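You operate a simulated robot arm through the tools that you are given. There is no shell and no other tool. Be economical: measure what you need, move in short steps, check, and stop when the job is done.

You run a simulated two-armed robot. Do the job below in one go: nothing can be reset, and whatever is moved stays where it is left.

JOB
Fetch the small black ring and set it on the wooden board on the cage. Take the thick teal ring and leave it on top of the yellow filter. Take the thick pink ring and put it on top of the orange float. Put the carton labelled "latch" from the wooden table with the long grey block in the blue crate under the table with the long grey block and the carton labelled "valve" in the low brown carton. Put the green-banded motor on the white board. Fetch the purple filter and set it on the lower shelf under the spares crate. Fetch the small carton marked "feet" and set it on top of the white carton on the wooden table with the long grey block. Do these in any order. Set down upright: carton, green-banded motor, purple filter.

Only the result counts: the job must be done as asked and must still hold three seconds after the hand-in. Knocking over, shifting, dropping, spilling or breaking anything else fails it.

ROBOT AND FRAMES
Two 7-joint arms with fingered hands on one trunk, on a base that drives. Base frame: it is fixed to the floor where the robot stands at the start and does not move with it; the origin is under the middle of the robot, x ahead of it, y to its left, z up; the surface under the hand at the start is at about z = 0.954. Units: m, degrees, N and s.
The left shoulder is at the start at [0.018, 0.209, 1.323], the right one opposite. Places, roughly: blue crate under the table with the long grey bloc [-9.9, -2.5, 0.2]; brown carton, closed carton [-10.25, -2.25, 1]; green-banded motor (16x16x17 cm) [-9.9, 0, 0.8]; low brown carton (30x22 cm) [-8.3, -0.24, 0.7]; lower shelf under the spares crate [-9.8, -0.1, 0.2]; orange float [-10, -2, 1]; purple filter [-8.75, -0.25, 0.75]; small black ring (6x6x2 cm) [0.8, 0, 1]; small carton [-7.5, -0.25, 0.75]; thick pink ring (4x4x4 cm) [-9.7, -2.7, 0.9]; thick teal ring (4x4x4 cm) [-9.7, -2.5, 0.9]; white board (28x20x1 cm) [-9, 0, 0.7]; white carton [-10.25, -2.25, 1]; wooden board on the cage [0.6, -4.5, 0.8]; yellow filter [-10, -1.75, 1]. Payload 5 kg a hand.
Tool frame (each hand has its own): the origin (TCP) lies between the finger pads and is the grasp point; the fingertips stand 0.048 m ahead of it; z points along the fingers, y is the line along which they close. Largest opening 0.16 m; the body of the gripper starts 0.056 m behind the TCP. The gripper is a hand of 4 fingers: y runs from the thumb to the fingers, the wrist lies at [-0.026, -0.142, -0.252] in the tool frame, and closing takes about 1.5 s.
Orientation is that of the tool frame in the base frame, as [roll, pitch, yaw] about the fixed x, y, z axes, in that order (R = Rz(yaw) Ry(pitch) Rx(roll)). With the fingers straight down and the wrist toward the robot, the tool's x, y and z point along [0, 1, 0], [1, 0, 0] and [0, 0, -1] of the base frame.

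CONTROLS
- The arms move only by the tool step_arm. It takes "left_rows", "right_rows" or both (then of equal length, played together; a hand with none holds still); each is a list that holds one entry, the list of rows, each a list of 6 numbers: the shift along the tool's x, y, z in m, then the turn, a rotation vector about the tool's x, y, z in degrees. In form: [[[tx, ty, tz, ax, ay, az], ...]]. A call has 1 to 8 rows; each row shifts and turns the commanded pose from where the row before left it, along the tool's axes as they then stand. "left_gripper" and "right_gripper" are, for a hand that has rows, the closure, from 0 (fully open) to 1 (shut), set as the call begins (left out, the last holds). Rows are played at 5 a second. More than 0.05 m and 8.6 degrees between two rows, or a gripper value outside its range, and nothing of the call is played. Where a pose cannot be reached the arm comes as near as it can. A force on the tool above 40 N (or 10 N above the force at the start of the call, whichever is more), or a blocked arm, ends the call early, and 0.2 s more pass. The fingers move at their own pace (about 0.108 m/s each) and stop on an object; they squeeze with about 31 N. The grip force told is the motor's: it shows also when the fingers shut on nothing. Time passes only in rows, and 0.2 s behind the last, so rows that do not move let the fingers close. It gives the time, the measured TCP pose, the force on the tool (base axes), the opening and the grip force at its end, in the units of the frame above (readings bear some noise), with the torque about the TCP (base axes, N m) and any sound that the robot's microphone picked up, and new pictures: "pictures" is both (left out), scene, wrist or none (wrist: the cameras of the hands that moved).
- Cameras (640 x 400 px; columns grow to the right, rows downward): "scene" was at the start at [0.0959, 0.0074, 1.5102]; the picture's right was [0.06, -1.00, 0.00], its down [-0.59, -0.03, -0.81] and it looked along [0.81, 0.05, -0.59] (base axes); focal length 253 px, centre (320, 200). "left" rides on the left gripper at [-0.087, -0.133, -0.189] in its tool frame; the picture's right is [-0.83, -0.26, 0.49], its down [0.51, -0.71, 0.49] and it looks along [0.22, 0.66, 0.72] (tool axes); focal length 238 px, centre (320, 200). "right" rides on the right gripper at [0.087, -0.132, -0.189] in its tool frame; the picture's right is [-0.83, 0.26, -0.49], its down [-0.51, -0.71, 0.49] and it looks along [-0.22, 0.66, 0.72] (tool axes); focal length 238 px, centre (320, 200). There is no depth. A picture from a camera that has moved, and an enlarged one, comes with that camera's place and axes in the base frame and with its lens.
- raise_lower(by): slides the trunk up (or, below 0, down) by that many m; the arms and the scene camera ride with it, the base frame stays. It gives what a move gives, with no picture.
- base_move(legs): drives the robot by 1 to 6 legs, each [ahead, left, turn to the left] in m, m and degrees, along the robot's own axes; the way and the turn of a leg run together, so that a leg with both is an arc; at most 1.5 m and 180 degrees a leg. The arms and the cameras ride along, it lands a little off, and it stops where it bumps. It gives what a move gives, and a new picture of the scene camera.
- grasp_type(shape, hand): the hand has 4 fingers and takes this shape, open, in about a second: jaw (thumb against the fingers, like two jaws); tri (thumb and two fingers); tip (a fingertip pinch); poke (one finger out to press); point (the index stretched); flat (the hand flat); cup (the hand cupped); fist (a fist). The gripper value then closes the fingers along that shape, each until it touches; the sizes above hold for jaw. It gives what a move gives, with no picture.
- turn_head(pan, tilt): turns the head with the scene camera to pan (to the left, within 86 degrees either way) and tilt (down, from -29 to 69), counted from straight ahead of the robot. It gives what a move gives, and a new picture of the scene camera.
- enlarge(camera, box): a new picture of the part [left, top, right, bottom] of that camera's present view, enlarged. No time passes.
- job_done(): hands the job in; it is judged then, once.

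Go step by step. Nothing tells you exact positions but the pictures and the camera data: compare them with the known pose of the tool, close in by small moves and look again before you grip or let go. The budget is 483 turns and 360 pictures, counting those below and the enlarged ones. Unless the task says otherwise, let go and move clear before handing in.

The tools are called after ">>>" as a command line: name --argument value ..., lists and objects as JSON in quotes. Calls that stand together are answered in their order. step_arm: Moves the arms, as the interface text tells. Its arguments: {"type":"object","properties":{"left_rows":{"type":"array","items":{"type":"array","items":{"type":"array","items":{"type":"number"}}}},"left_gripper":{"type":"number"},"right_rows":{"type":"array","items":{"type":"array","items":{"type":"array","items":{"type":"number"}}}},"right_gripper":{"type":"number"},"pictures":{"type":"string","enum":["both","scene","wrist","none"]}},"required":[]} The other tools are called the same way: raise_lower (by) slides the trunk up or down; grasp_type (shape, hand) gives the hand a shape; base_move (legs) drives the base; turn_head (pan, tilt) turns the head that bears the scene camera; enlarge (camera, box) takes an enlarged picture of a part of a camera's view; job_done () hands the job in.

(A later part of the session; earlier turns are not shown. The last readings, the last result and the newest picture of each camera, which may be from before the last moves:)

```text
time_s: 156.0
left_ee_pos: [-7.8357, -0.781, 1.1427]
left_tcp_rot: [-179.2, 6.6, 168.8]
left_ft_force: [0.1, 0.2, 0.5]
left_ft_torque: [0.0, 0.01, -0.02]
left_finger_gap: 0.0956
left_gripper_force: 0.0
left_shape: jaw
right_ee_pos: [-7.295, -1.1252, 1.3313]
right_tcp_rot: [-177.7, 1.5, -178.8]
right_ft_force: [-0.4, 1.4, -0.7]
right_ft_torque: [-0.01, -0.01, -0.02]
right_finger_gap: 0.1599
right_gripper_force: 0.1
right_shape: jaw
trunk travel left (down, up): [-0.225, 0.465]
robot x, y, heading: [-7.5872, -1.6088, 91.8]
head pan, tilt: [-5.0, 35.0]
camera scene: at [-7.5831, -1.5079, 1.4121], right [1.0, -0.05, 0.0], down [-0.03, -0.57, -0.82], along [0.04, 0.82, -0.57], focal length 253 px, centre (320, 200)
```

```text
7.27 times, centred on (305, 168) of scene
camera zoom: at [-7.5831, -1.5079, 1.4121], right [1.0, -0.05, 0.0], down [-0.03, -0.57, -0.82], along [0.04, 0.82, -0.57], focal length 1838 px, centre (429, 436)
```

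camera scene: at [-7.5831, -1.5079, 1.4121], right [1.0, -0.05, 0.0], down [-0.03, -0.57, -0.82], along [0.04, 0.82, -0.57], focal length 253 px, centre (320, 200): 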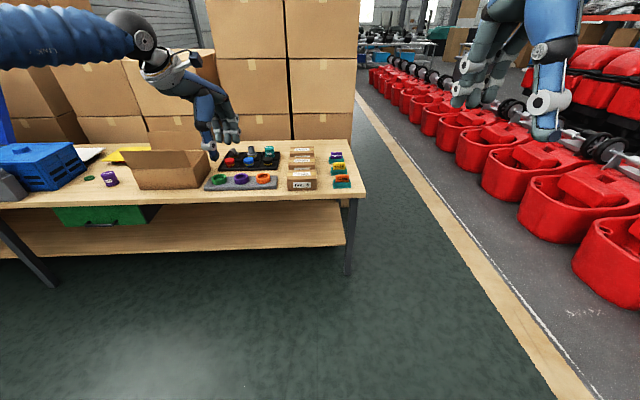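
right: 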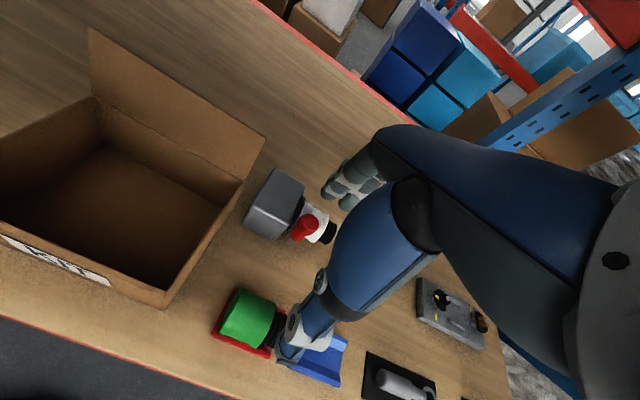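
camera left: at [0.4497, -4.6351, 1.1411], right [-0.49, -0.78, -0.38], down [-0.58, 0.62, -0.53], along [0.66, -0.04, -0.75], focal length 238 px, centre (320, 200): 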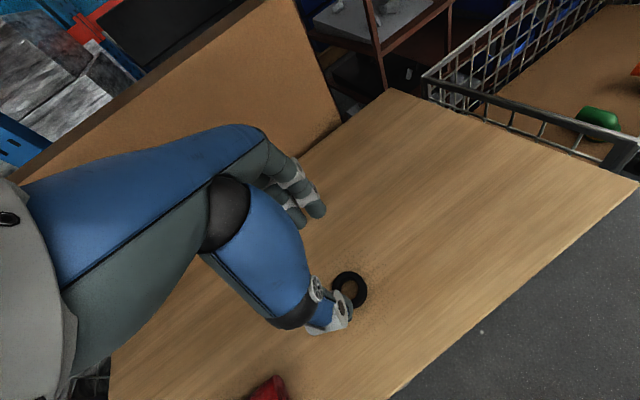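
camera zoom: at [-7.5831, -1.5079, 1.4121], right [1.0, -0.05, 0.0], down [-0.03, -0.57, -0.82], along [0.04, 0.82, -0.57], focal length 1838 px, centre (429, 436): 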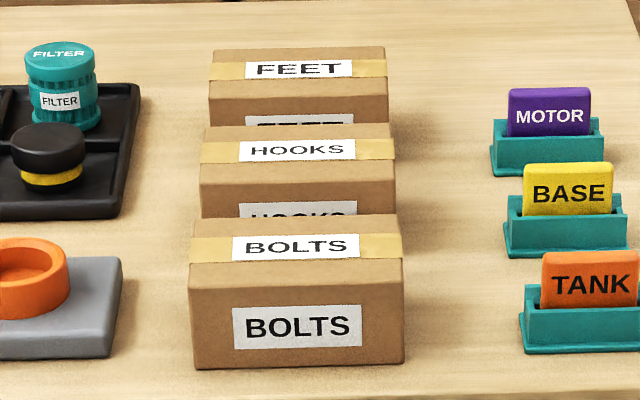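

The FEET carton is the back one, about (−7.62, −0.10). I tuck the left arm back, then move the base left and in so the right arm can reach it.

>>> step_arm --left_rows '[[[0, -0.045, -0.01, 0, 0.9, 0], [0, -0.045, -0.01, 0, 0.9, 0], [0, -0.045, -0.01, 0, 0.9, 0], [0, -0.045, -0.01, 0, 0.9, 0], [0, -0.045, -0.01, 0, 0.9, 0], [0, -0.045, -0.01, 0, 0.9, 0], [0, -0.045, -0.01, 0, 0.9, 0]]]' --left_gripper 0.0 --pictures "none"

>>> base_move --legs '[[0.57, 0.33, 0]]'

>>> raise_lower --by -0.1

```text
time_s: 157.6
left_ee_pos: [-7.9032, -1.0909, 1.2136]
left_tcp_rot: [-179.2, 0.2, 168.7]
left_ft_force: [0.1, -1.9, -0.2]
left_ft_torque: [0.09, 0.0, 0.05]
left_finger_gap: 0.1597
left_gripper_force: 0.1
left_shape: jaw
right_ee_pos: [-7.2947, -1.1283, 1.3331]
right_tcp_rot: [-177.9, 1.5, -179.0]
right_ft_force: [0.7, -1.1, 0.9]
right_ft_torque: [0.17, -0.1, -0.03]
right_finger_gap: 0.1601
right_gripper_force: 0.0
right_shape: jaw
trunk travel left (down, up): [-0.225, 0.465]
robot x, y, heading: [-7.5881, -1.6044, 92.2]
head pan, tilt: [-5.0, 35.0]
```

```text
time_s: 161.2
left_ee_pos: [-8.2352, -0.5268, 1.2139]
left_tcp_rot: [-179.3, 0.3, 168.0]
left_ft_force: [0.9, -0.1, 0.2]
left_ft_torque: [-0.05, 0.0, 0.01]
left_finger_gap: 0.1597
left_gripper_force: 0.2
left_shape: jaw
right_ee_pos: [-7.6258, -0.5697, 1.3308]
right_tcp_rot: [-177.7, 1.6, -179.6]
right_ft_force: [-0.2, 1.4, 0.1]
right_ft_torque: [-0.04, -0.03, 0.01]
right_finger_gap: 0.1602
right_gripper_force: 0.2
right_shape: jaw
trunk travel left (down, up): [-0.225, 0.465]
robot x, y, heading: [-7.9244, -1.0486, 91.3]
head pan, tilt: [-5.0, 35.0]
camera scene: at [-7.9196, -0.9494, 1.412], right [1.0, -0.06, 0.0], down [-0.04, -0.57, -0.82], along [0.05, 0.82, -0.57], focal length 253 px, centre (320, 200)
```

scene: 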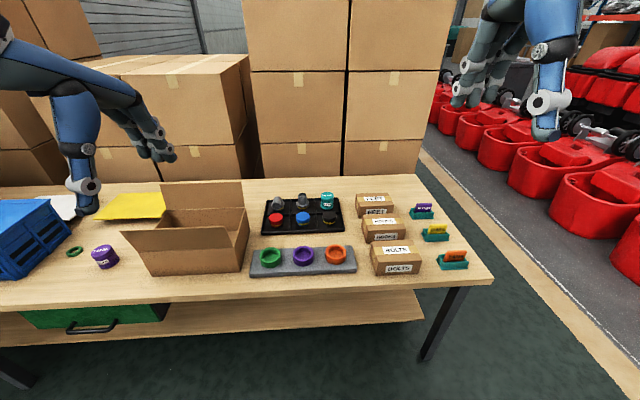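

```text
time_s: 162.5
left_ee_pos: [-8.2352, -0.5258, 1.1145]
left_tcp_rot: [-179.3, 0.4, 167.9]
left_ft_force: [-0.2, 0.3, 0.1]
left_ft_torque: [0.0, 0.0, 0.0]
left_finger_gap: 0.1597
left_gripper_force: 0.2
left_shape: jaw
right_ee_pos: [-7.6254, -0.5709, 1.2321]
right_tcp_rot: [-177.9, 1.5, -179.6]
right_ft_force: [0.1, 0.7, 0.7]
right_ft_torque: [0.01, 0.02, 0.0]
right_finger_gap: 0.16
right_gripper_force: 0.1
right_shape: jaw
trunk travel left (down, up): [-0.125, 0.565]
robot x, y, heading: [-7.9255, -1.0479, 91.2]
head pan, tilt: [-5.0, 35.0]
```

Triangulating gives bench top ≈0.70 and FEET at (−7.615, −0.01). I move in slightly and bring the right hand over it.

>>> base_move --legs '[[0.13, 0, -1]]'

>>> step_arm --right_rows '[[[0, 0.04, 0.025, 0, 0, 0], [0, 0.04, 0.025, 0, 0, 0], [0, 0.04, 0.025, 0, 0, 0], [0, 0.04, 0.025, 0, 0, 0], [0, 0.04, 0.025, 0, 0, 0], [0, 0.04, 0.025, 0, 0, 0], [0, 0.04, 0.025, 0, 0, 0], [0, 0.04, 0.025, 0, 0, 0]]]' --right_gripper 0.06 --pictures "both"

```text
time_s: 163.8
left_ee_pos: [-8.2288, -0.3929, 1.1116]
left_tcp_rot: [-179.1, 0.3, 167.3]
left_ft_force: [0.1, 1.6, -1.1]
left_ft_torque: [-0.21, 0.01, -0.03]
left_finger_gap: 0.1599
left_gripper_force: 0.1
left_shape: jaw
right_ee_pos: [-7.6201, -0.4457, 1.2308]
right_tcp_rot: [-177.5, 1.4, 179.6]
right_ft_force: [0.4, 2.2, -1.1]
right_ft_torque: [-0.2, 0.01, -0.03]
right_finger_gap: 0.1599
right_gripper_force: 0.0
right_shape: jaw
trunk travel left (down, up): [-0.125, 0.565]
robot x, y, heading: [-7.925, -0.9232, 90.6]
head pan, tilt: [-5.0, 35.0]
camera scene: at [-7.9197, -0.8206, 1.3118], right [1.0, -0.08, 0.0], down [-0.05, -0.57, -0.82], along [0.06, 0.82, -0.58], focal length 253 px, centre (320, 200)
```

scene: 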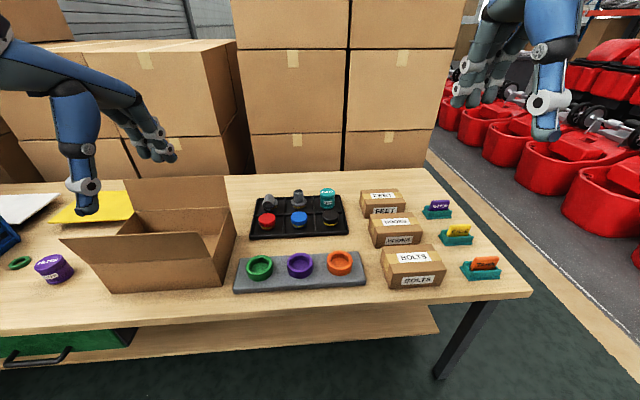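

```text
time_s: 165.6
left_ee_pos: [-8.2287, -0.3916, 1.1117]
left_tcp_rot: [-179.0, 0.3, 167.2]
left_ft_force: [0.6, 1.1, -1.2]
left_ft_torque: [-0.12, 0.0, -0.05]
left_finger_gap: 0.1598
left_gripper_force: 0.0
left_shape: jaw
right_ee_pos: [-7.6096, -0.1318, 1.0185]
right_tcp_rot: [-177.6, 1.5, 179.5]
right_ft_force: [1.1, 1.6, -0.3]
right_ft_torque: [-0.12, 0.04, 0.03]
right_finger_gap: 0.1504
right_gripper_force: 0.0
right_shape: jaw
trunk travel left (down, up): [-0.125, 0.565]
robot x, y, heading: [-7.9271, -0.9217, 90.3]
head pan, tilt: [-5.0, 35.0]
camera scene: at [-7.9197, -0.8205, 1.3117], right [1.0, -0.08, 0.0], down [-0.05, -0.57, -0.82], along [0.07, 0.82, -0.58], focal length 253 px, centre (320, 200)
camera right: at [-7.7035, -0.2562, 1.2107], right [0.82, 0.27, 0.5], down [0.51, -0.73, -0.45], along [0.24, 0.62, -0.74], focal length 238 px, centre (320, 200)
```

scene: 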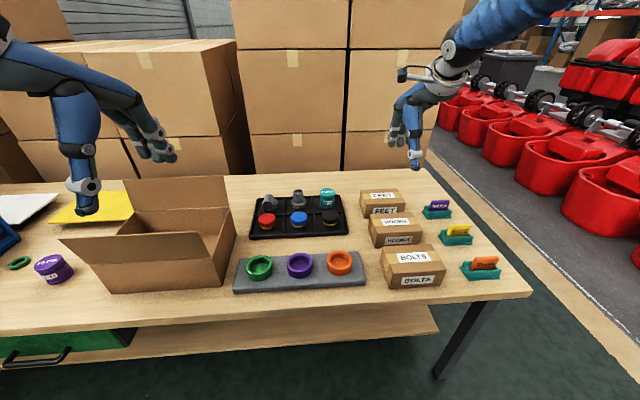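
right: 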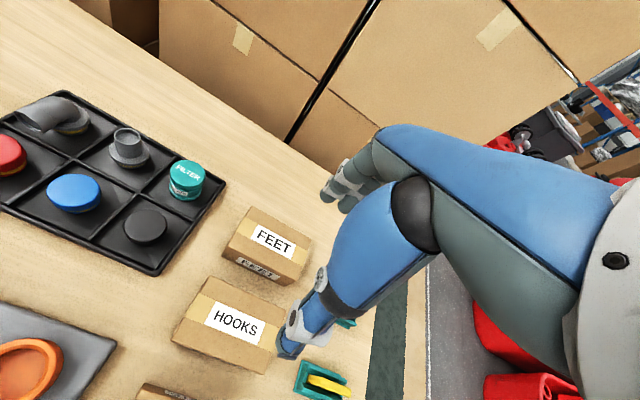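

FEET refined to (−7.617, −0.039). I move over and down halfway.

>>> step_arm --right_rows '[[[0.002, 0.03, 0, 1, 0, 0], [0.002, 0.03, 0.0, 1.2, 0, 0], [0.002, 0.033, 0.02, 0, 0, 0], [0, 0, 0.04, 0, 0, 0], [0, 0, 0.04, 0, 0, 0], [0, 0, 0.03, 0, 0, 0]]]' --pictures "both"

```text
time_s: 167.0
left_ee_pos: [-8.2292, -0.3948, 1.1139]
left_tcp_rot: [-179.1, 0.3, 167.1]
left_ft_force: [-0.2, -1.3, 0.1]
left_ft_torque: [0.02, 0.02, 0.03]
left_finger_gap: 0.1599
left_gripper_force: 0.1
left_shape: jaw
right_ee_pos: [-7.6117, -0.0524, 0.8878]
right_tcp_rot: [-175.7, 1.4, 179.6]
right_ft_force: [0.6, 0.3, 0.9]
right_ft_torque: [-0.02, -0.01, 0.01]
right_finger_gap: 0.1507
right_gripper_force: 0.1
right_shape: jaw
trunk travel left (down, up): [-0.125, 0.565]
robot x, y, heading: [-7.9294, -0.9215, 90.4]
head pan, tilt: [-5.0, 35.0]
camera scene: at [-7.9196, -0.8225, 1.312], right [1.0, -0.08, 0.0], down [-0.05, -0.57, -0.82], along [0.07, 0.82, -0.57], focal length 253 px, centre (320, 200)
camera right: at [-7.7058, -0.1687, 1.0839], right [0.82, 0.29, 0.49], down [0.51, -0.75, -0.42], along [0.24, 0.6, -0.77], focal length 238 px, centre (320, 200)
```

scene: 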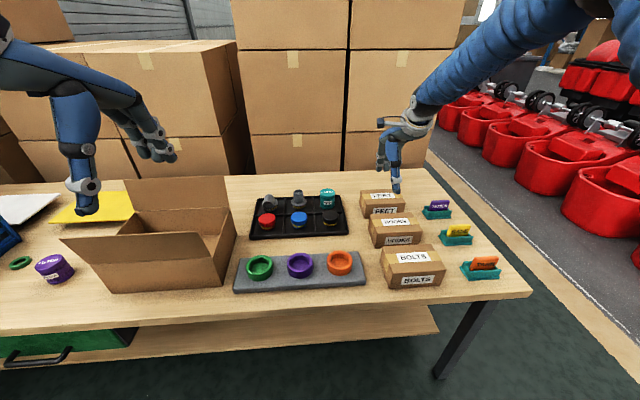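
right: 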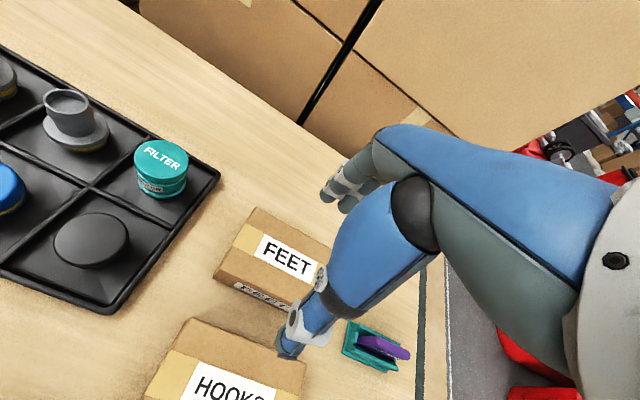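

>>> step_arm --right_rows '[[[0.004, 0.008, 0.01, -2.1, 0, 0], [0.004, 0.007, 0.01, -2.2, 0, 0], [0, 0, 0.03, 0, 0, 0], [0, 0, 0.03, 0, 0, 0], [0, 0, 0.02, 0, 0, 0]]]' --pictures "both"

```text
time_s: 168.2
left_ee_pos: [-8.2285, -0.3935, 1.1131]
left_tcp_rot: [-179.1, 0.3, 167.2]
left_ft_force: [0.1, 0.2, 0.0]
left_ft_torque: [-0.04, 0.02, -0.02]
left_finger_gap: 0.1595
left_gripper_force: 0.1
left_shape: jaw
right_ee_pos: [-7.6157, -0.0384, 0.7802]
right_tcp_rot: [-179.8, 1.5, 179.4]
right_ft_force: [-0.8, 1.4, -0.2]
right_ft_torque: [-0.09, 0.05, -0.03]
right_finger_gap: 0.1503
right_gripper_force: 0.1
right_shape: jaw
trunk travel left (down, up): [-0.125, 0.565]
robot x, y, heading: [-7.9277, -0.9185, 90.3]
head pan, tilt: [-5.0, 35.0]
camera scene: at [-7.9196, -0.8218, 1.312], right [1.0, -0.08, 0.0], down [-0.05, -0.57, -0.82], along [0.07, 0.82, -0.57], focal length 253 px, centre (320, 200)
camera right: at [-7.7087, -0.1699, 0.9681], right [0.82, 0.25, 0.51], down [0.51, -0.72, -0.48], along [0.24, 0.65, -0.72], focal length 238 px, centre (320, 200)
```

scene: 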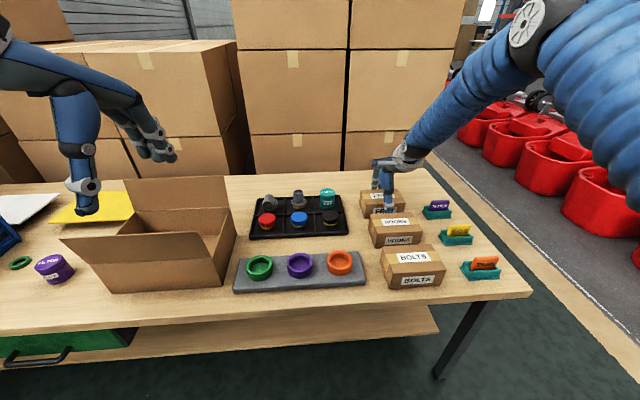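
right: 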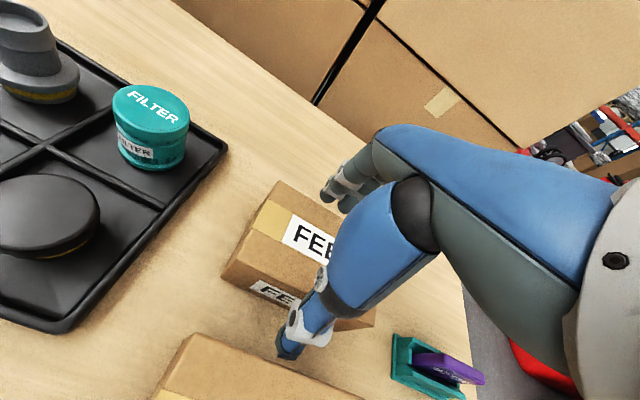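

Thumb and fingers straddle FEET. Lower a little more and close.

>>> step_arm --right_rows '[[[0.003, 0, 0.007, 0, 0, 0], [0, 0, 0.006, 0, 0, 0]]]' --pictures "none"

>>> step_arm --right_rows '[[[0, 0, 0, 0, 0, 0], [0, 0, 0, 0, 0, 0], [0, 0, 0, 0, 0, 0], [0, 0, 0, 0, 0, 0], [0, 0, 0, 0, 0, 0]]]' --right_gripper 0.8 --pictures "both"

```text
time_s: 168.8
left_ee_pos: [-8.2294, -0.3954, 1.1139]
left_tcp_rot: [-179.2, 0.4, 167.2]
left_ft_force: [-0.2, 0.2, -0.5]
left_ft_torque: [0.03, 0.03, -0.01]
left_finger_gap: 0.16
left_gripper_force: 0.0
left_shape: jaw
right_ee_pos: [-7.6187, -0.0399, 0.7689]
right_tcp_rot: [-179.7, 1.5, 179.5]
right_ft_force: [0.3, -0.3, -0.4]
right_ft_torque: [0.01, -0.02, 0.04]
right_finger_gap: 0.1506
right_gripper_force: 0.1
right_shape: jaw
trunk travel left (down, up): [-0.125, 0.565]
robot x, y, heading: [-7.927, -0.9191, 90.4]
head pan, tilt: [-5.0, 35.0]
```

```text
time_s: 170.0
left_ee_pos: [-8.2294, -0.3944, 1.1136]
left_tcp_rot: [-179.2, 0.3, 167.1]
left_ft_force: [0.3, 0.0, 0.0]
left_ft_torque: [0.0, 0.0, 0.02]
left_finger_gap: 0.1598
left_gripper_force: 0.0
left_shape: jaw
right_ee_pos: [-7.6193, -0.039, 0.7684]
right_tcp_rot: [-179.7, 1.4, 179.5]
right_ft_force: [0.2, -0.4, 0.0]
right_ft_torque: [-0.01, 0.01, 0.01]
right_finger_gap: 0.0936
right_gripper_force: 30.7
right_shape: jaw
trunk travel left (down, up): [-0.125, 0.565]
robot x, y, heading: [-7.9301, -0.9202, 90.3]
head pan, tilt: [-5.0, 35.0]
camera scene: at [-7.9198, -0.8222, 1.312], right [1.0, -0.08, 0.0], down [-0.05, -0.57, -0.82], along [0.07, 0.82, -0.57], focal length 253 px, centre (320, 200)
camera right: at [-7.7124, -0.171, 0.9552], right [0.82, 0.25, 0.51], down [0.51, -0.72, -0.47], along [0.24, 0.65, -0.72], focal length 238 px, centre (320, 200)
```

scene: 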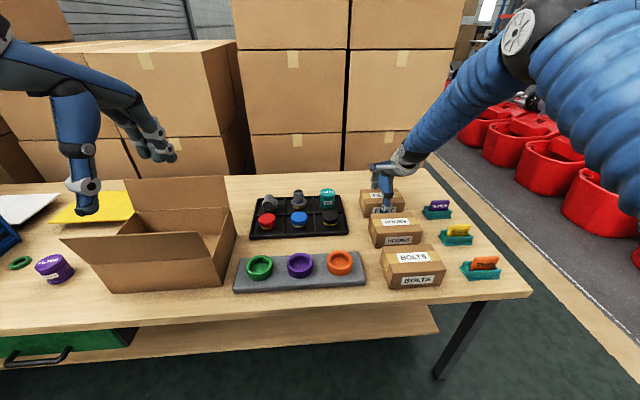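
right: 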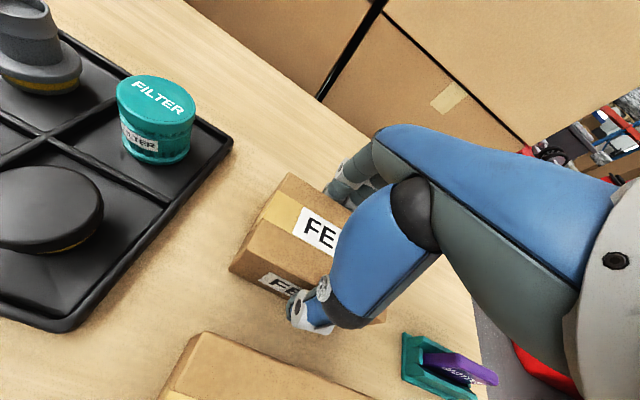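

Gripped (9.4 cm). Lift straight up.

>>> step_arm --right_rows '[[[0, 0, -0.02, 0, 0, 0], [0, 0, -0.03, 0, 0, 0], [0, 0, -0.04, 0, 0, 0], [0, 0, -0.04, 0, 0, 0], [0, -0.02, -0.04, 0, 0, 0], [0, -0.04, -0.02, 0, 0, 0], [0, -0.04, -0.02, 0, 0, 0], [0, -0.04, -0.02, 0, 0, 0]]]' --pictures "both"

```text
time_s: 171.8
left_ee_pos: [-8.2287, -0.3958, 1.1139]
left_tcp_rot: [-179.2, 0.4, 167.2]
left_ft_force: [0.9, -0.4, 0.4]
left_ft_torque: [0.08, 0.03, 0.04]
left_finger_gap: 0.1599
left_gripper_force: 0.0
left_shape: jaw
right_ee_pos: [-7.6281, -0.1798, 0.9988]
right_tcp_rot: [-179.8, 1.5, 179.5]
right_ft_force: [0.7, -1.0, -1.9]
right_ft_torque: [0.07, 0.0, -0.02]
right_finger_gap: 0.0937
right_gripper_force: 31.2
right_shape: jaw
trunk travel left (down, up): [-0.125, 0.565]
robot x, y, heading: [-7.9324, -0.9239, 90.5]
head pan, tilt: [-5.0, 35.0]
camera scene: at [-7.9198, -0.8236, 1.3122], right [1.0, -0.08, 0.0], down [-0.05, -0.57, -0.82], along [0.06, 0.82, -0.57], focal length 253 px, centre (320, 200)
camera right: at [-7.7211, -0.3111, 1.1863], right [0.82, 0.25, 0.51], down [0.51, -0.71, -0.48], along [0.24, 0.65, -0.72], focal length 238 px, centre (320, 200)
```

scene: 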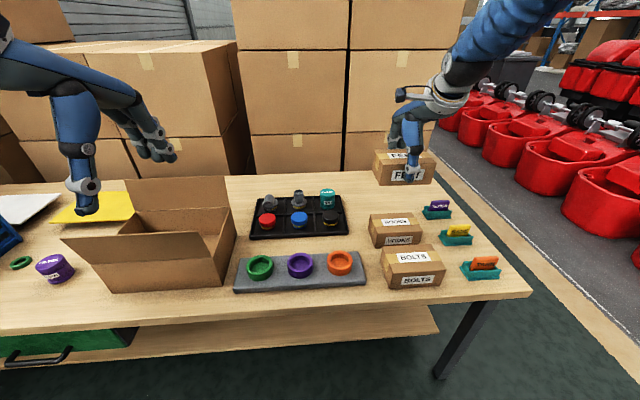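
right: 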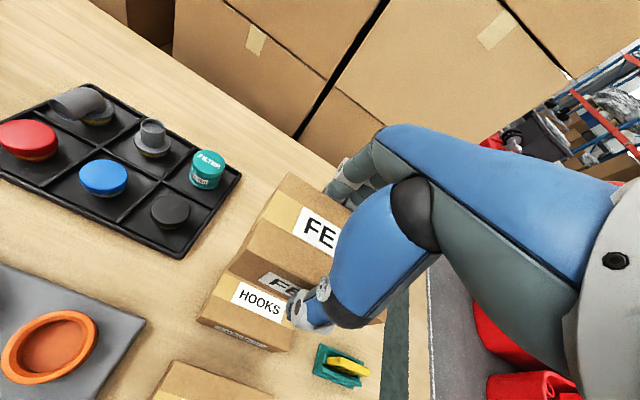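

FEET is held. Next I back out and go to the left table (front edge at x≈−9.65, y −2.65…−1.6), facing it.

>>> base_move --legs '[[-0.95, 0, 0], [0, 0, 45], [0, 0, 45]]'

>>> raise_lower --by 0.15

>>> turn_head --pan 0 --tilt 30

```text
time_s: 180.8
left_ee_pos: [-8.4417, -2.1686, 1.1131]
left_tcp_rot: [-179.2, 0.3, -102.2]
left_ft_force: [-0.5, -0.8, -1.1]
left_ft_torque: [0.02, -0.01, 0.04]
left_finger_gap: 0.1601
left_gripper_force: 0.0
left_shape: jaw
right_ee_pos: [-8.6626, -1.5697, 0.9973]
right_tcp_rot: [-179.9, 1.5, -89.7]
right_ft_force: [0.5, -0.2, -1.7]
right_ft_torque: [0.02, -0.04, -0.01]
right_finger_gap: 0.0934
right_gripper_force: 30.4
right_shape: jaw
trunk travel left (down, up): [-0.125, 0.565]
robot x, y, heading: [-7.916, -1.8571, -178.6]
head pan, tilt: [-5.0, 35.0]
camera scene: at [-8.0142, -1.854, 1.312], right [0.07, 1.0, 0.0], down [0.57, -0.04, -0.82], along [-0.82, 0.06, -0.57], focal length 253 px, centre (320, 200)
```

scene: 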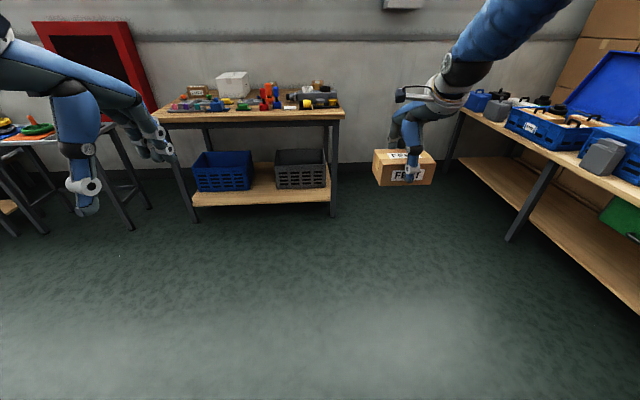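

```text
time_s: 182.6
left_ee_pos: [-8.4418, -2.1667, 1.2631]
left_tcp_rot: [-179.0, 0.4, -102.2]
left_ft_force: [0.1, -1.0, 0.2]
left_ft_torque: [0.03, -0.01, 0.02]
left_finger_gap: 0.1603
left_gripper_force: 0.1
left_shape: jaw
right_ee_pos: [-8.6634, -1.5691, 1.1468]
right_tcp_rot: [-179.7, 1.5, -89.8]
right_ft_force: [0.0, 0.3, -2.2]
right_ft_torque: [0.0, 0.0, -0.02]
right_finger_gap: 0.0931
right_gripper_force: 30.5
right_shape: jaw
trunk travel left (down, up): [-0.275, 0.415]
robot x, y, heading: [-7.916, -1.8595, -178.8]
head pan, tilt: [-5.0, 35.0]
```

```text
time_s: 183.2
left_ee_pos: [-8.4414, -2.1693, 1.2633]
left_tcp_rot: [-179.1, 0.3, -102.1]
left_ft_force: [-0.5, -0.1, -0.4]
left_ft_torque: [-0.01, 0.0, 0.01]
left_finger_gap: 0.1598
left_gripper_force: 0.1
left_shape: jaw
right_ee_pos: [-8.6639, -1.5691, 1.1476]
right_tcp_rot: [-179.8, 1.5, -89.8]
right_ft_force: [-0.1, -0.1, -1.8]
right_ft_torque: [-0.02, 0.03, 0.0]
right_finger_gap: 0.093
right_gripper_force: 31.1
right_shape: jaw
trunk travel left (down, up): [-0.275, 0.415]
robot x, y, heading: [-7.9147, -1.8608, -178.7]
head pan, tilt: [0.0, 30.0]
camera scene: at [-8.0169, -1.8613, 1.4698], right [-0.02, 1.0, 0.0], down [0.5, 0.01, -0.87], along [-0.87, -0.02, -0.5], focal length 253 px, centre (320, 200)
```

scene: 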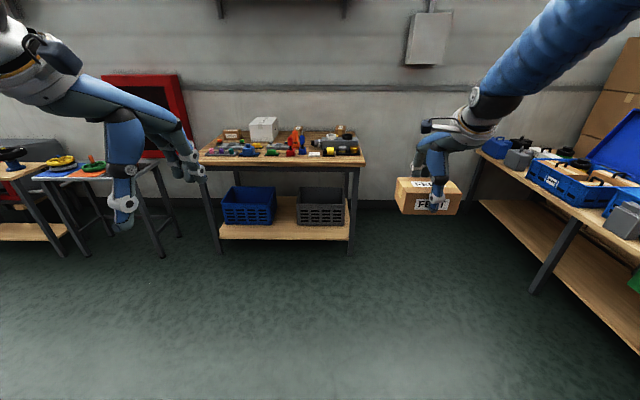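

>>> enlarge --camera "scene" --box '[190, 105, 380, 225]'

>>> enlarge --camera "scene" --box '[465, 105, 640, 215]'

```text
3.33 times, centred on (285, 165) of scene
camera zoom: at [-8.0169, -1.8613, 1.4698], right [-0.02, 1.0, 0.0], down [0.5, 0.01, -0.87], along [-0.87, -0.02, -0.5], focal length 843 px, centre (437, 317)
```

zoom: 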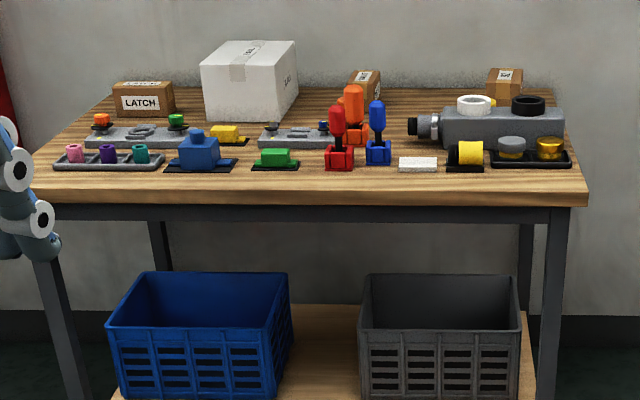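

```text
3.64 times, centred on (552, 160) of scene
camera zoom: at [-8.0169, -1.8613, 1.4698], right [-0.02, 1.0, 0.0], down [0.5, 0.01, -0.87], along [-0.87, -0.02, -0.5], focal length 919 px, centre (-526, 346)
```

zoom: 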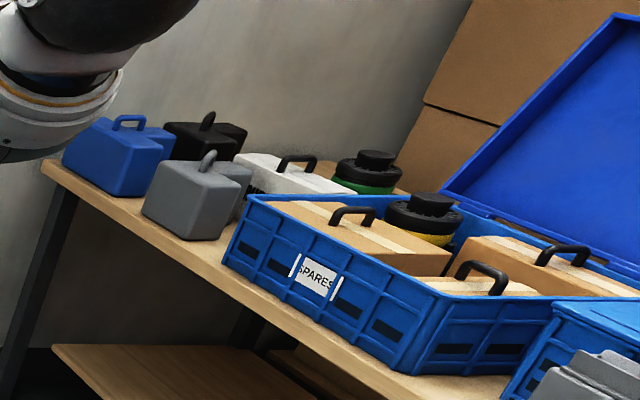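

Table A is now clear: LATCH carton back left, white carton, ring holder front left, floats in the middle, grey block right. I go closer to look in detail.

>>> base_move --legs '[[0.85, 0.5, 0]]'

>>> enlarge --camera "scene" --box '[150, 80, 470, 280]'

```text
time_s: 188.3
left_ee_pos: [-9.2808, -2.6764, 1.2638]
left_tcp_rot: [-179.1, 0.3, -102.6]
left_ft_force: [-0.6, -0.2, 0.3]
left_ft_torque: [0.07, -0.04, 0.01]
left_finger_gap: 0.1599
left_gripper_force: 0.0
left_shape: jaw
right_ee_pos: [-9.5008, -2.0736, 1.1482]
right_tcp_rot: [-179.7, 1.5, -90.3]
right_ft_force: [-0.5, -0.2, -2.4]
right_ft_torque: [0.02, -0.03, 0.0]
right_finger_gap: 0.0931
right_gripper_force: 31.0
right_shape: jaw
trunk travel left (down, up): [-0.275, 0.415]
robot x, y, heading: [-8.7567, -2.3722, -179.4]
head pan, tilt: [0.0, 30.0]
camera scene: at [-8.8554, -2.3726, 1.4698], right [-0.01, 1.0, 0.0], down [0.5, 0.01, -0.87], along [-0.87, -0.01, -0.5], focal length 253 px, centre (320, 200)
```

scene: 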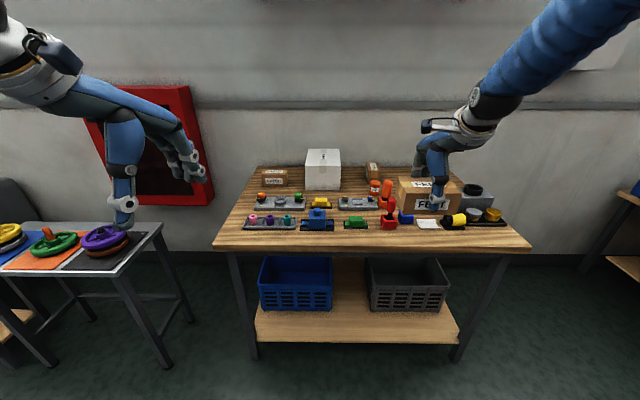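

```text
2.00 times, centred on (310, 180) of scene
camera zoom: at [-8.8554, -2.3726, 1.4698], right [-0.01, 1.0, 0.0], down [0.5, 0.01, -0.87], along [-0.87, -0.01, -0.5], focal length 506 px, centre (340, 240)
```

zoom: 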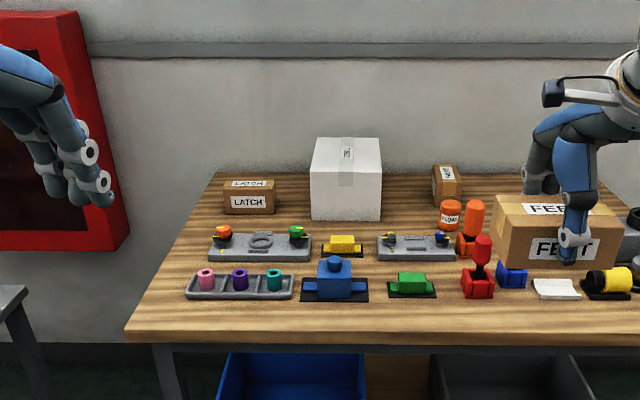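

I can see the FLOAT jar (orange, ≈(−9.99, −2.10)), white carton top ≈0.987 at (−10.15, −2.37), LATCH at (−10.1, −2.63). I drive closer to set FEET on the white carton.

>>> base_move --legs '[[0.42, 0.22, -0.6]]'

>>> enlarge --camera "scene" --box '[190, 60, 510, 260]'

```text
time_s: 191.2
left_ee_pos: [-9.7006, -2.8935, 1.2634]
left_tcp_rot: [-179.2, 0.3, -103.1]
left_ft_force: [-0.8, 0.1, -0.7]
left_ft_torque: [0.05, -0.09, 0.0]
left_finger_gap: 0.16
left_gripper_force: 0.1
left_shape: jaw
right_ee_pos: [-9.9123, -2.2906, 1.1482]
right_tcp_rot: [-179.7, 1.4, -90.9]
right_ft_force: [-1.2, 0.4, -3.5]
right_ft_torque: [0.04, -0.04, -0.01]
right_finger_gap: 0.093
right_gripper_force: 31.4
right_shape: jaw
trunk travel left (down, up): [-0.275, 0.415]
robot x, y, heading: [-9.1697, -2.5977, -179.7]
head pan, tilt: [0.0, 30.0]
camera scene: at [-9.271, -2.5944, 1.4698], right [0.0, 1.0, 0.0], down [0.5, 0.0, -0.87], along [-0.87, 0.0, -0.5], focal length 253 px, centre (320, 200)
```

scene: 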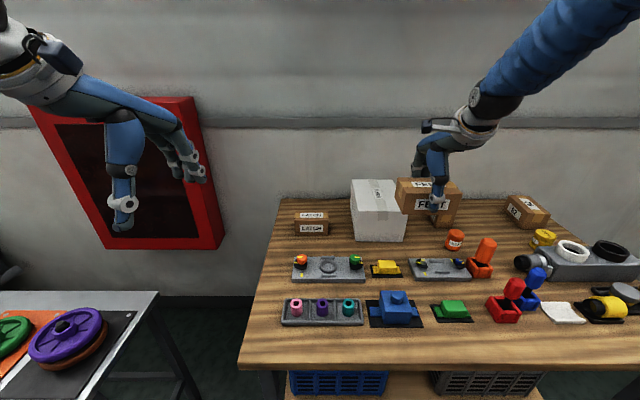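

```text
2.00 times, centred on (350, 160) of scene
camera zoom: at [-9.271, -2.5944, 1.4698], right [0.0, 1.0, 0.0], down [0.5, 0.0, -0.87], along [-0.87, 0.0, -0.5], focal length 506 px, centre (260, 280)
```

zoom: 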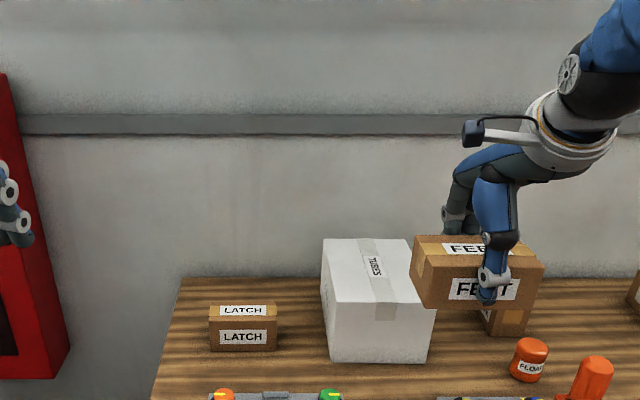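

>>> step_arm --right_rows '[[[0.016, 0.045, 0, 0, 0, 0], [0.016, 0.045, 0, 0, 0, 0], [0.016, 0.045, 0, 0, 0, 0], [0.016, 0.045, 0, 0, 0, 0], [0.016, 0.045, 0, 0, 0, 0]]]' --pictures "both"

```text
time_s: 192.3
left_ee_pos: [-9.7002, -2.8929, 1.2613]
left_tcp_rot: [-179.0, 0.3, -103.2]
left_ft_force: [-1.0, -0.2, -0.3]
left_ft_torque: [0.06, -0.12, -0.04]
left_finger_gap: 0.16
left_gripper_force: 0.1
left_shape: jaw
right_ee_pos: [-10.1374, -2.365, 1.1439]
right_tcp_rot: [-179.5, 1.4, -90.9]
right_ft_force: [-0.9, 0.8, -3.2]
right_ft_torque: [-0.1, -0.1, 0.04]
right_finger_gap: 0.093
right_gripper_force: 31.3
right_shape: jaw
trunk travel left (down, up): [-0.275, 0.415]
robot x, y, heading: [-9.1662, -2.5912, -180.0]
head pan, tilt: [0.0, 30.0]
camera scene: at [-9.2725, -2.5944, 1.4695], right [0.0, 1.0, 0.0], down [0.5, 0.0, -0.86], along [-0.86, 0.0, -0.5], focal length 253 px, centre (320, 200)
camera right: at [-10.0095, -2.459, 1.3311], right [-0.25, 0.83, 0.51], down [0.72, 0.51, -0.47], along [-0.65, 0.25, -0.72], focal length 238 px, centre (320, 200)
```

scene: 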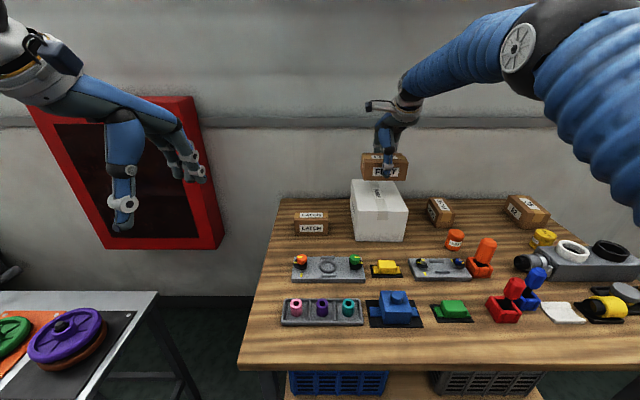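
right: 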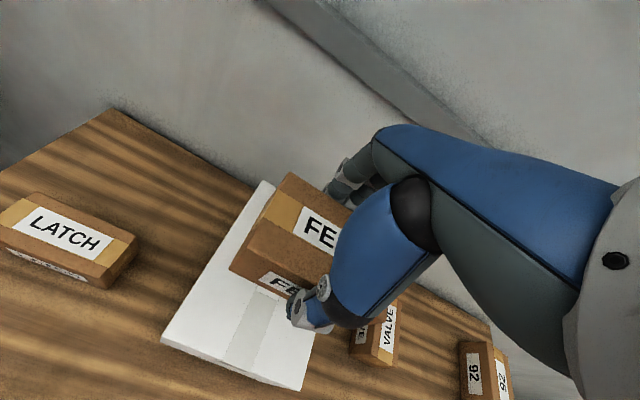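

VALVE is the small carton by the float. FEET is above the white carton; lowering.

>>> step_arm --right_rows '[[[0, 0, 0.03, 0, 0, 0], [0, 0, 0.03, 0, 0, 0], [0, 0, 0.012, 0, 0, 0], [0, 0, 0.005, 0, 0, 0]]]' --pictures "none"

>>> enlarge --camera "scene" --box '[340, 130, 430, 190]'

```text
time_s: 193.3
left_ee_pos: [-9.6984, -2.8935, 1.2629]
left_tcp_rot: [-179.1, 0.3, -103.2]
left_ft_force: [-0.1, 0.1, -0.6]
left_ft_torque: [-0.01, -0.01, -0.01]
left_finger_gap: 0.1598
left_gripper_force: 0.0
left_shape: jaw
right_ee_pos: [-10.1373, -2.3645, 1.0697]
right_tcp_rot: [-179.8, 1.4, -90.8]
right_ft_force: [0.0, 0.8, -2.5]
right_ft_torque: [-0.01, -0.03, -0.01]
right_finger_gap: 0.0931
right_gripper_force: 30.5
right_shape: jaw
trunk travel left (down, up): [-0.275, 0.415]
robot x, y, heading: [-9.1675, -2.5922, -180.0]
head pan, tilt: [0.0, 30.0]
```

```text
6.67 times, centred on (385, 160) of scene
camera zoom: at [-9.2707, -2.594, 1.4698], right [0.0, 1.0, 0.0], down [0.5, 0.0, -0.87], along [-0.87, 0.0, -0.5], focal length 1685 px, centre (-113, 467)
```

zoom: 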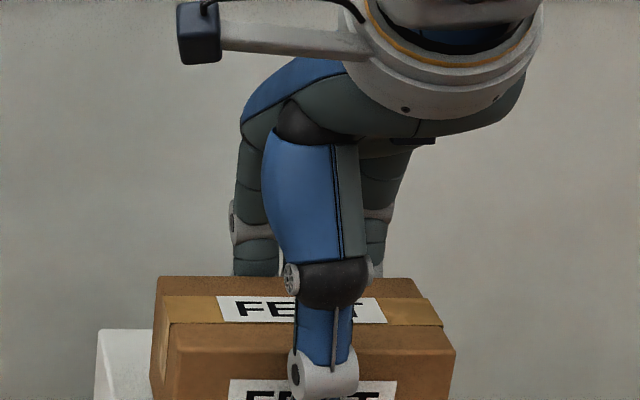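

>>> step_arm --right_rows '[[[0.008, 0, 0, 0, 0, 0], [0.007, 0, 0.003, 0, 0, 0], [0, 0, 0.003, 0, 0, 0], [0, 0, 0.003, 0, 0, 0], [0, 0, 0, 0, 0, 0]]]' --pictures "none"

>>> step_arm --right_rows '[[[0, 0, 0.003, 0, 0, 0], [0, 0, 0.003, 0, 0, 0], [0, 0, 0, 0, 0, 0]]]' --pictures "none"

>>> step_arm --right_rows '[[[0, 0, 0.002, 0, 0, 0], [0, 0, 0.002, 0, 0, 0], [0, 0, 0, 0, 0, 0]]]' --pictures "scene"

```text
time_s: 194.6
left_ee_pos: [-9.6993, -2.8943, 1.2628]
left_tcp_rot: [-179.1, 0.4, -103.2]
left_ft_force: [0.4, 0.1, -0.9]
left_ft_torque: [0.01, 0.05, 0.0]
left_finger_gap: 0.1601
left_gripper_force: 0.1
left_shape: jaw
right_ee_pos: [-10.1388, -2.3808, 1.0571]
right_tcp_rot: [-179.8, 1.5, -90.8]
right_ft_force: [0.4, 0.1, -1.7]
right_ft_torque: [0.03, -0.01, -0.02]
right_finger_gap: 0.0929
right_gripper_force: 30.9
right_shape: jaw
trunk travel left (down, up): [-0.275, 0.415]
robot x, y, heading: [-9.1666, -2.5945, -179.6]
head pan, tilt: [0.0, 30.0]
```

```text
time_s: 195.3
left_ee_pos: [-9.6972, -2.8931, 1.2644]
left_tcp_rot: [-179.2, 0.3, -103.2]
left_ft_force: [1.3, 0.1, 0.0]
left_ft_torque: [0.0, 0.0, 0.0]
left_finger_gap: 0.16
left_gripper_force: 0.0
left_shape: jaw
right_ee_pos: [-10.1379, -2.3804, 1.0575]
right_tcp_rot: [179.8, 1.5, -90.8]
right_ft_force: [-0.5, 1.0, 18.4]
right_ft_torque: [0.12, -0.37, 0.06]
right_finger_gap: 0.0931
right_gripper_force: 30.3
right_shape: jaw
trunk travel left (down, up): [-0.275, 0.415]
robot x, y, heading: [-9.171, -2.5911, -179.6]
head pan, tilt: [0.0, 30.0]
```

```text
time_s: 196.2
left_ee_pos: [-9.6968, -2.8948, 1.264]
left_tcp_rot: [-179.3, 0.3, -103.1]
left_ft_force: [0.3, 0.4, 0.7]
left_ft_torque: [0.02, -0.02, 0.01]
left_finger_gap: 0.1601
left_gripper_force: 0.0
left_shape: jaw
right_ee_pos: [-10.137, -2.3806, 1.0563]
right_tcp_rot: [179.6, 1.6, -90.8]
right_ft_force: [-3.9, 0.3, 36.7]
right_ft_torque: [0.18, -0.15, 0.07]
right_finger_gap: 0.0936
right_gripper_force: 30.8
right_shape: jaw
trunk travel left (down, up): [-0.275, 0.415]
robot x, y, heading: [-9.1738, -2.5956, -179.7]
head pan, tilt: [0.0, 30.0]
camera scene: at [-9.2672, -2.5948, 1.4702], right [0.0, 1.0, 0.0], down [0.5, 0.0, -0.87], along [-0.87, 0.0, -0.5], focal length 253 px, centre (320, 200)
```

scene: 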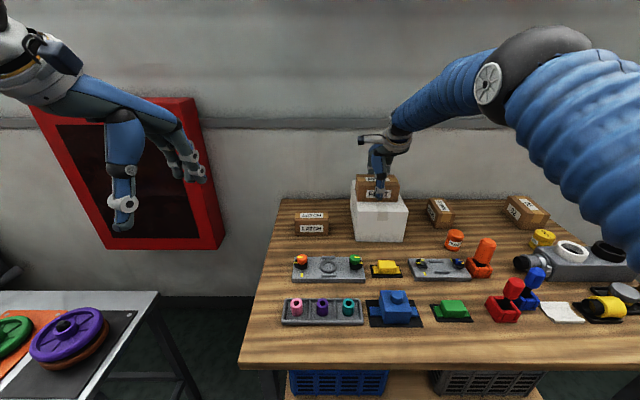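

Seated. I relieve pressure, open, and lift away.

>>> step_arm --right_rows '[[[0, 0, -0.006, 0, 0, 0], [0, 0, 0, 0, 0, 0]]]' --pictures "none"

>>> step_arm --right_rows '[[[0, 0, 0, 0, 0, 0], [0, 0, 0, 0, 0, 0], [0, 0, 0, 0, 0, 0], [0, 0, 0, 0, 0, 0], [0, 0, -0.02, 0, 0, 0], [0, 0, -0.04, 0, 0, 0], [0, 0, -0.04, 0, 0, 0], [0, 0, -0.04, 0, 0, 0]]]' --right_gripper 0.1 --pictures "both"

```text
time_s: 196.8
left_ee_pos: [-9.6987, -2.8944, 1.263]
left_tcp_rot: [-179.2, 0.3, -103.1]
left_ft_force: [-0.5, -0.8, -0.9]
left_ft_torque: [0.02, 0.0, 0.02]
left_finger_gap: 0.1599
left_gripper_force: 0.1
left_shape: jaw
right_ee_pos: [-10.1366, -2.3804, 1.057]
right_tcp_rot: [-179.9, 1.5, -90.8]
right_ft_force: [-6.8, 0.9, 24.1]
right_ft_torque: [0.24, 0.58, 0.09]
right_finger_gap: 0.0932
right_gripper_force: 30.5
right_shape: jaw
trunk travel left (down, up): [-0.275, 0.415]
robot x, y, heading: [-9.1722, -2.5958, -180.0]
head pan, tilt: [0.0, 30.0]
```

```text
time_s: 198.6
left_ee_pos: [-9.6978, -2.8924, 1.2641]
left_tcp_rot: [-179.1, 0.3, -103.1]
left_ft_force: [0.8, -0.8, 0.4]
left_ft_torque: [-0.03, 0.15, 0.01]
left_finger_gap: 0.1602
left_gripper_force: 0.0
left_shape: jaw
right_ee_pos: [-10.137, -2.386, 1.198]
right_tcp_rot: [-179.7, 1.5, -90.9]
right_ft_force: [1.3, -0.1, -3.0]
right_ft_torque: [0.01, 0.17, -0.03]
right_finger_gap: 0.1436
right_gripper_force: 0.1
right_shape: jaw
trunk travel left (down, up): [-0.275, 0.415]
robot x, y, heading: [-9.1683, -2.5961, -179.8]
head pan, tilt: [0.0, 30.0]
camera scene: at [-9.2689, -2.5943, 1.47], right [0.0, 1.0, 0.0], down [0.5, 0.0, -0.87], along [-0.87, 0.0, -0.5], focal length 253 px, centre (320, 200)
camera right: at [-10.0066, -2.4787, 1.3846], right [-0.25, 0.83, 0.51], down [0.72, 0.51, -0.47], along [-0.65, 0.25, -0.72], focal length 238 px, centre (320, 200)
```

scene: 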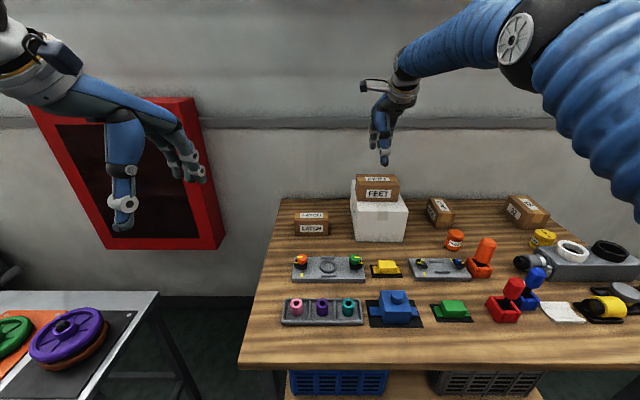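
right: 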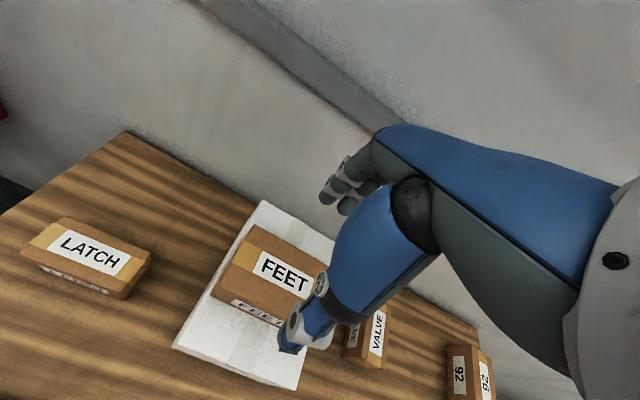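

FEET is done. Next the rings: I back off 0.15 m and bring the right hand over the teal ring.

>>> base_move --legs '[[-0.15, 0, 0]]'

>>> step_arm --right_rows '[[[0.019, -0.041, 0.0, 0, 0, 0], [0.019, -0.041, 0.0, 0, 0, 0], [0.019, -0.041, 0.02, 0, 0, 0], [0.019, -0.041, 0.02, 0, 0, 0], [0.019, -0.041, 0.03, 0, 0, 0], [0.019, -0.041, 0.03, 0, 0, 0], [0.019, -0.041, 0.03, 0, 0, 0]]]' --right_gripper 0.3 --pictures "both"

```text
time_s: 199.9
left_ee_pos: [-9.5474, -2.8929, 1.2646]
left_tcp_rot: [-179.2, 0.3, -103.2]
left_ft_force: [1.5, 1.2, 0.9]
left_ft_torque: [-0.07, 0.07, 0.05]
left_finger_gap: 0.16
left_gripper_force: 0.0
left_shape: jaw
right_ee_pos: [-9.9879, -2.3853, 1.1982]
right_tcp_rot: [-179.8, 1.6, -90.8]
right_ft_force: [1.0, 0.5, 2.1]
right_ft_torque: [-0.03, 0.06, 0.01]
right_finger_gap: 0.1438
right_gripper_force: 0.1
right_shape: jaw
trunk travel left (down, up): [-0.275, 0.415]
robot x, y, heading: [-9.022, -2.5915, -179.6]
head pan, tilt: [0.0, 30.0]
camera scene: at [-9.1189, -2.5936, 1.4699], right [0.0, 1.0, 0.0], down [0.5, 0.0, -0.87], along [-0.87, 0.0, -0.5], focal length 253 px, centre (320, 200)
```

scene: 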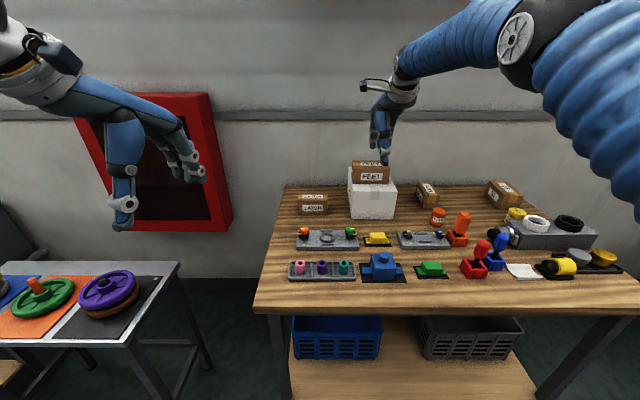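

```text
refused: row 5 steps farther than a row can; nothing moved
```

>>> step_arm --right_rows '[[[0.017, -0.036, 0.0, 0, 0, 0], [0.017, -0.036, 0.0, 0, 0, 0], [0.017, -0.036, 0.02, 0, 0, 0], [0.017, -0.036, 0.02, 0, 0, 0], [0.017, -0.036, 0.025, 0, 0, 0], [0.017, -0.036, 0.025, 0, 0, 0], [0.017, -0.036, 0.025, 0, 0, 0], [0.016, -0.036, 0.02, 0, 0, 0]]]' --right_gripper 0.3 --pictures "both"

```text
time_s: 201.7
left_ee_pos: [-9.5475, -2.893, 1.2634]
left_tcp_rot: [-179.2, 0.3, -103.1]
left_ft_force: [0.8, -1.2, -0.1]
left_ft_torque: [0.06, 0.07, 0.01]
left_finger_gap: 0.16
left_gripper_force: 0.1
left_shape: jaw
right_ee_pos: [-9.6998, -2.5193, 1.0646]
right_tcp_rot: [-180.0, 1.4, -90.8]
right_ft_force: [-0.6, -0.4, 2.3]
right_ft_torque: [0.05, -0.05, 0.0]
right_finger_gap: 0.1119
right_gripper_force: 0.1
right_shape: jaw
trunk travel left (down, up): [-0.275, 0.415]
robot x, y, heading: [-9.0211, -2.5937, -179.6]
head pan, tilt: [0.0, 30.0]
camera scene: at [-9.1189, -2.5945, 1.47], right [0.0, 1.0, 0.0], down [0.5, 0.0, -0.87], along [-0.87, 0.0, -0.5], focal length 253 px, centre (320, 200)
camera right: at [-9.569, -2.6124, 1.2512], right [-0.25, 0.83, 0.51], down [0.72, 0.51, -0.48], along [-0.65, 0.25, -0.72], focal length 238 px, centre (320, 200)
```

scene: 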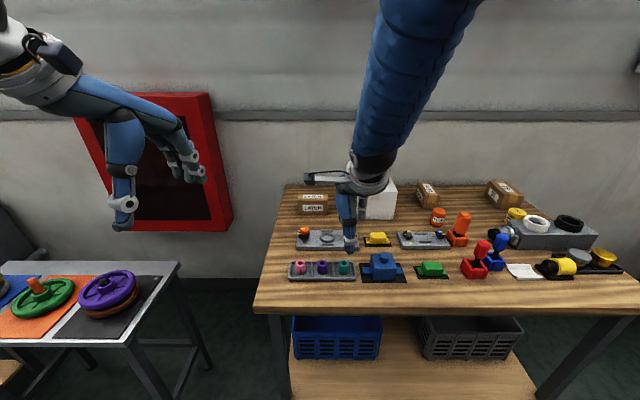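
right: 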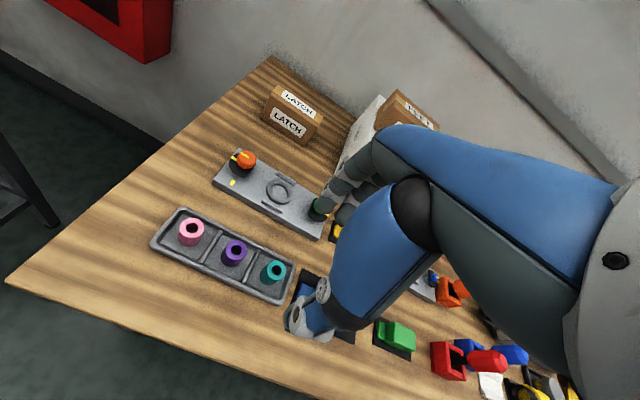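

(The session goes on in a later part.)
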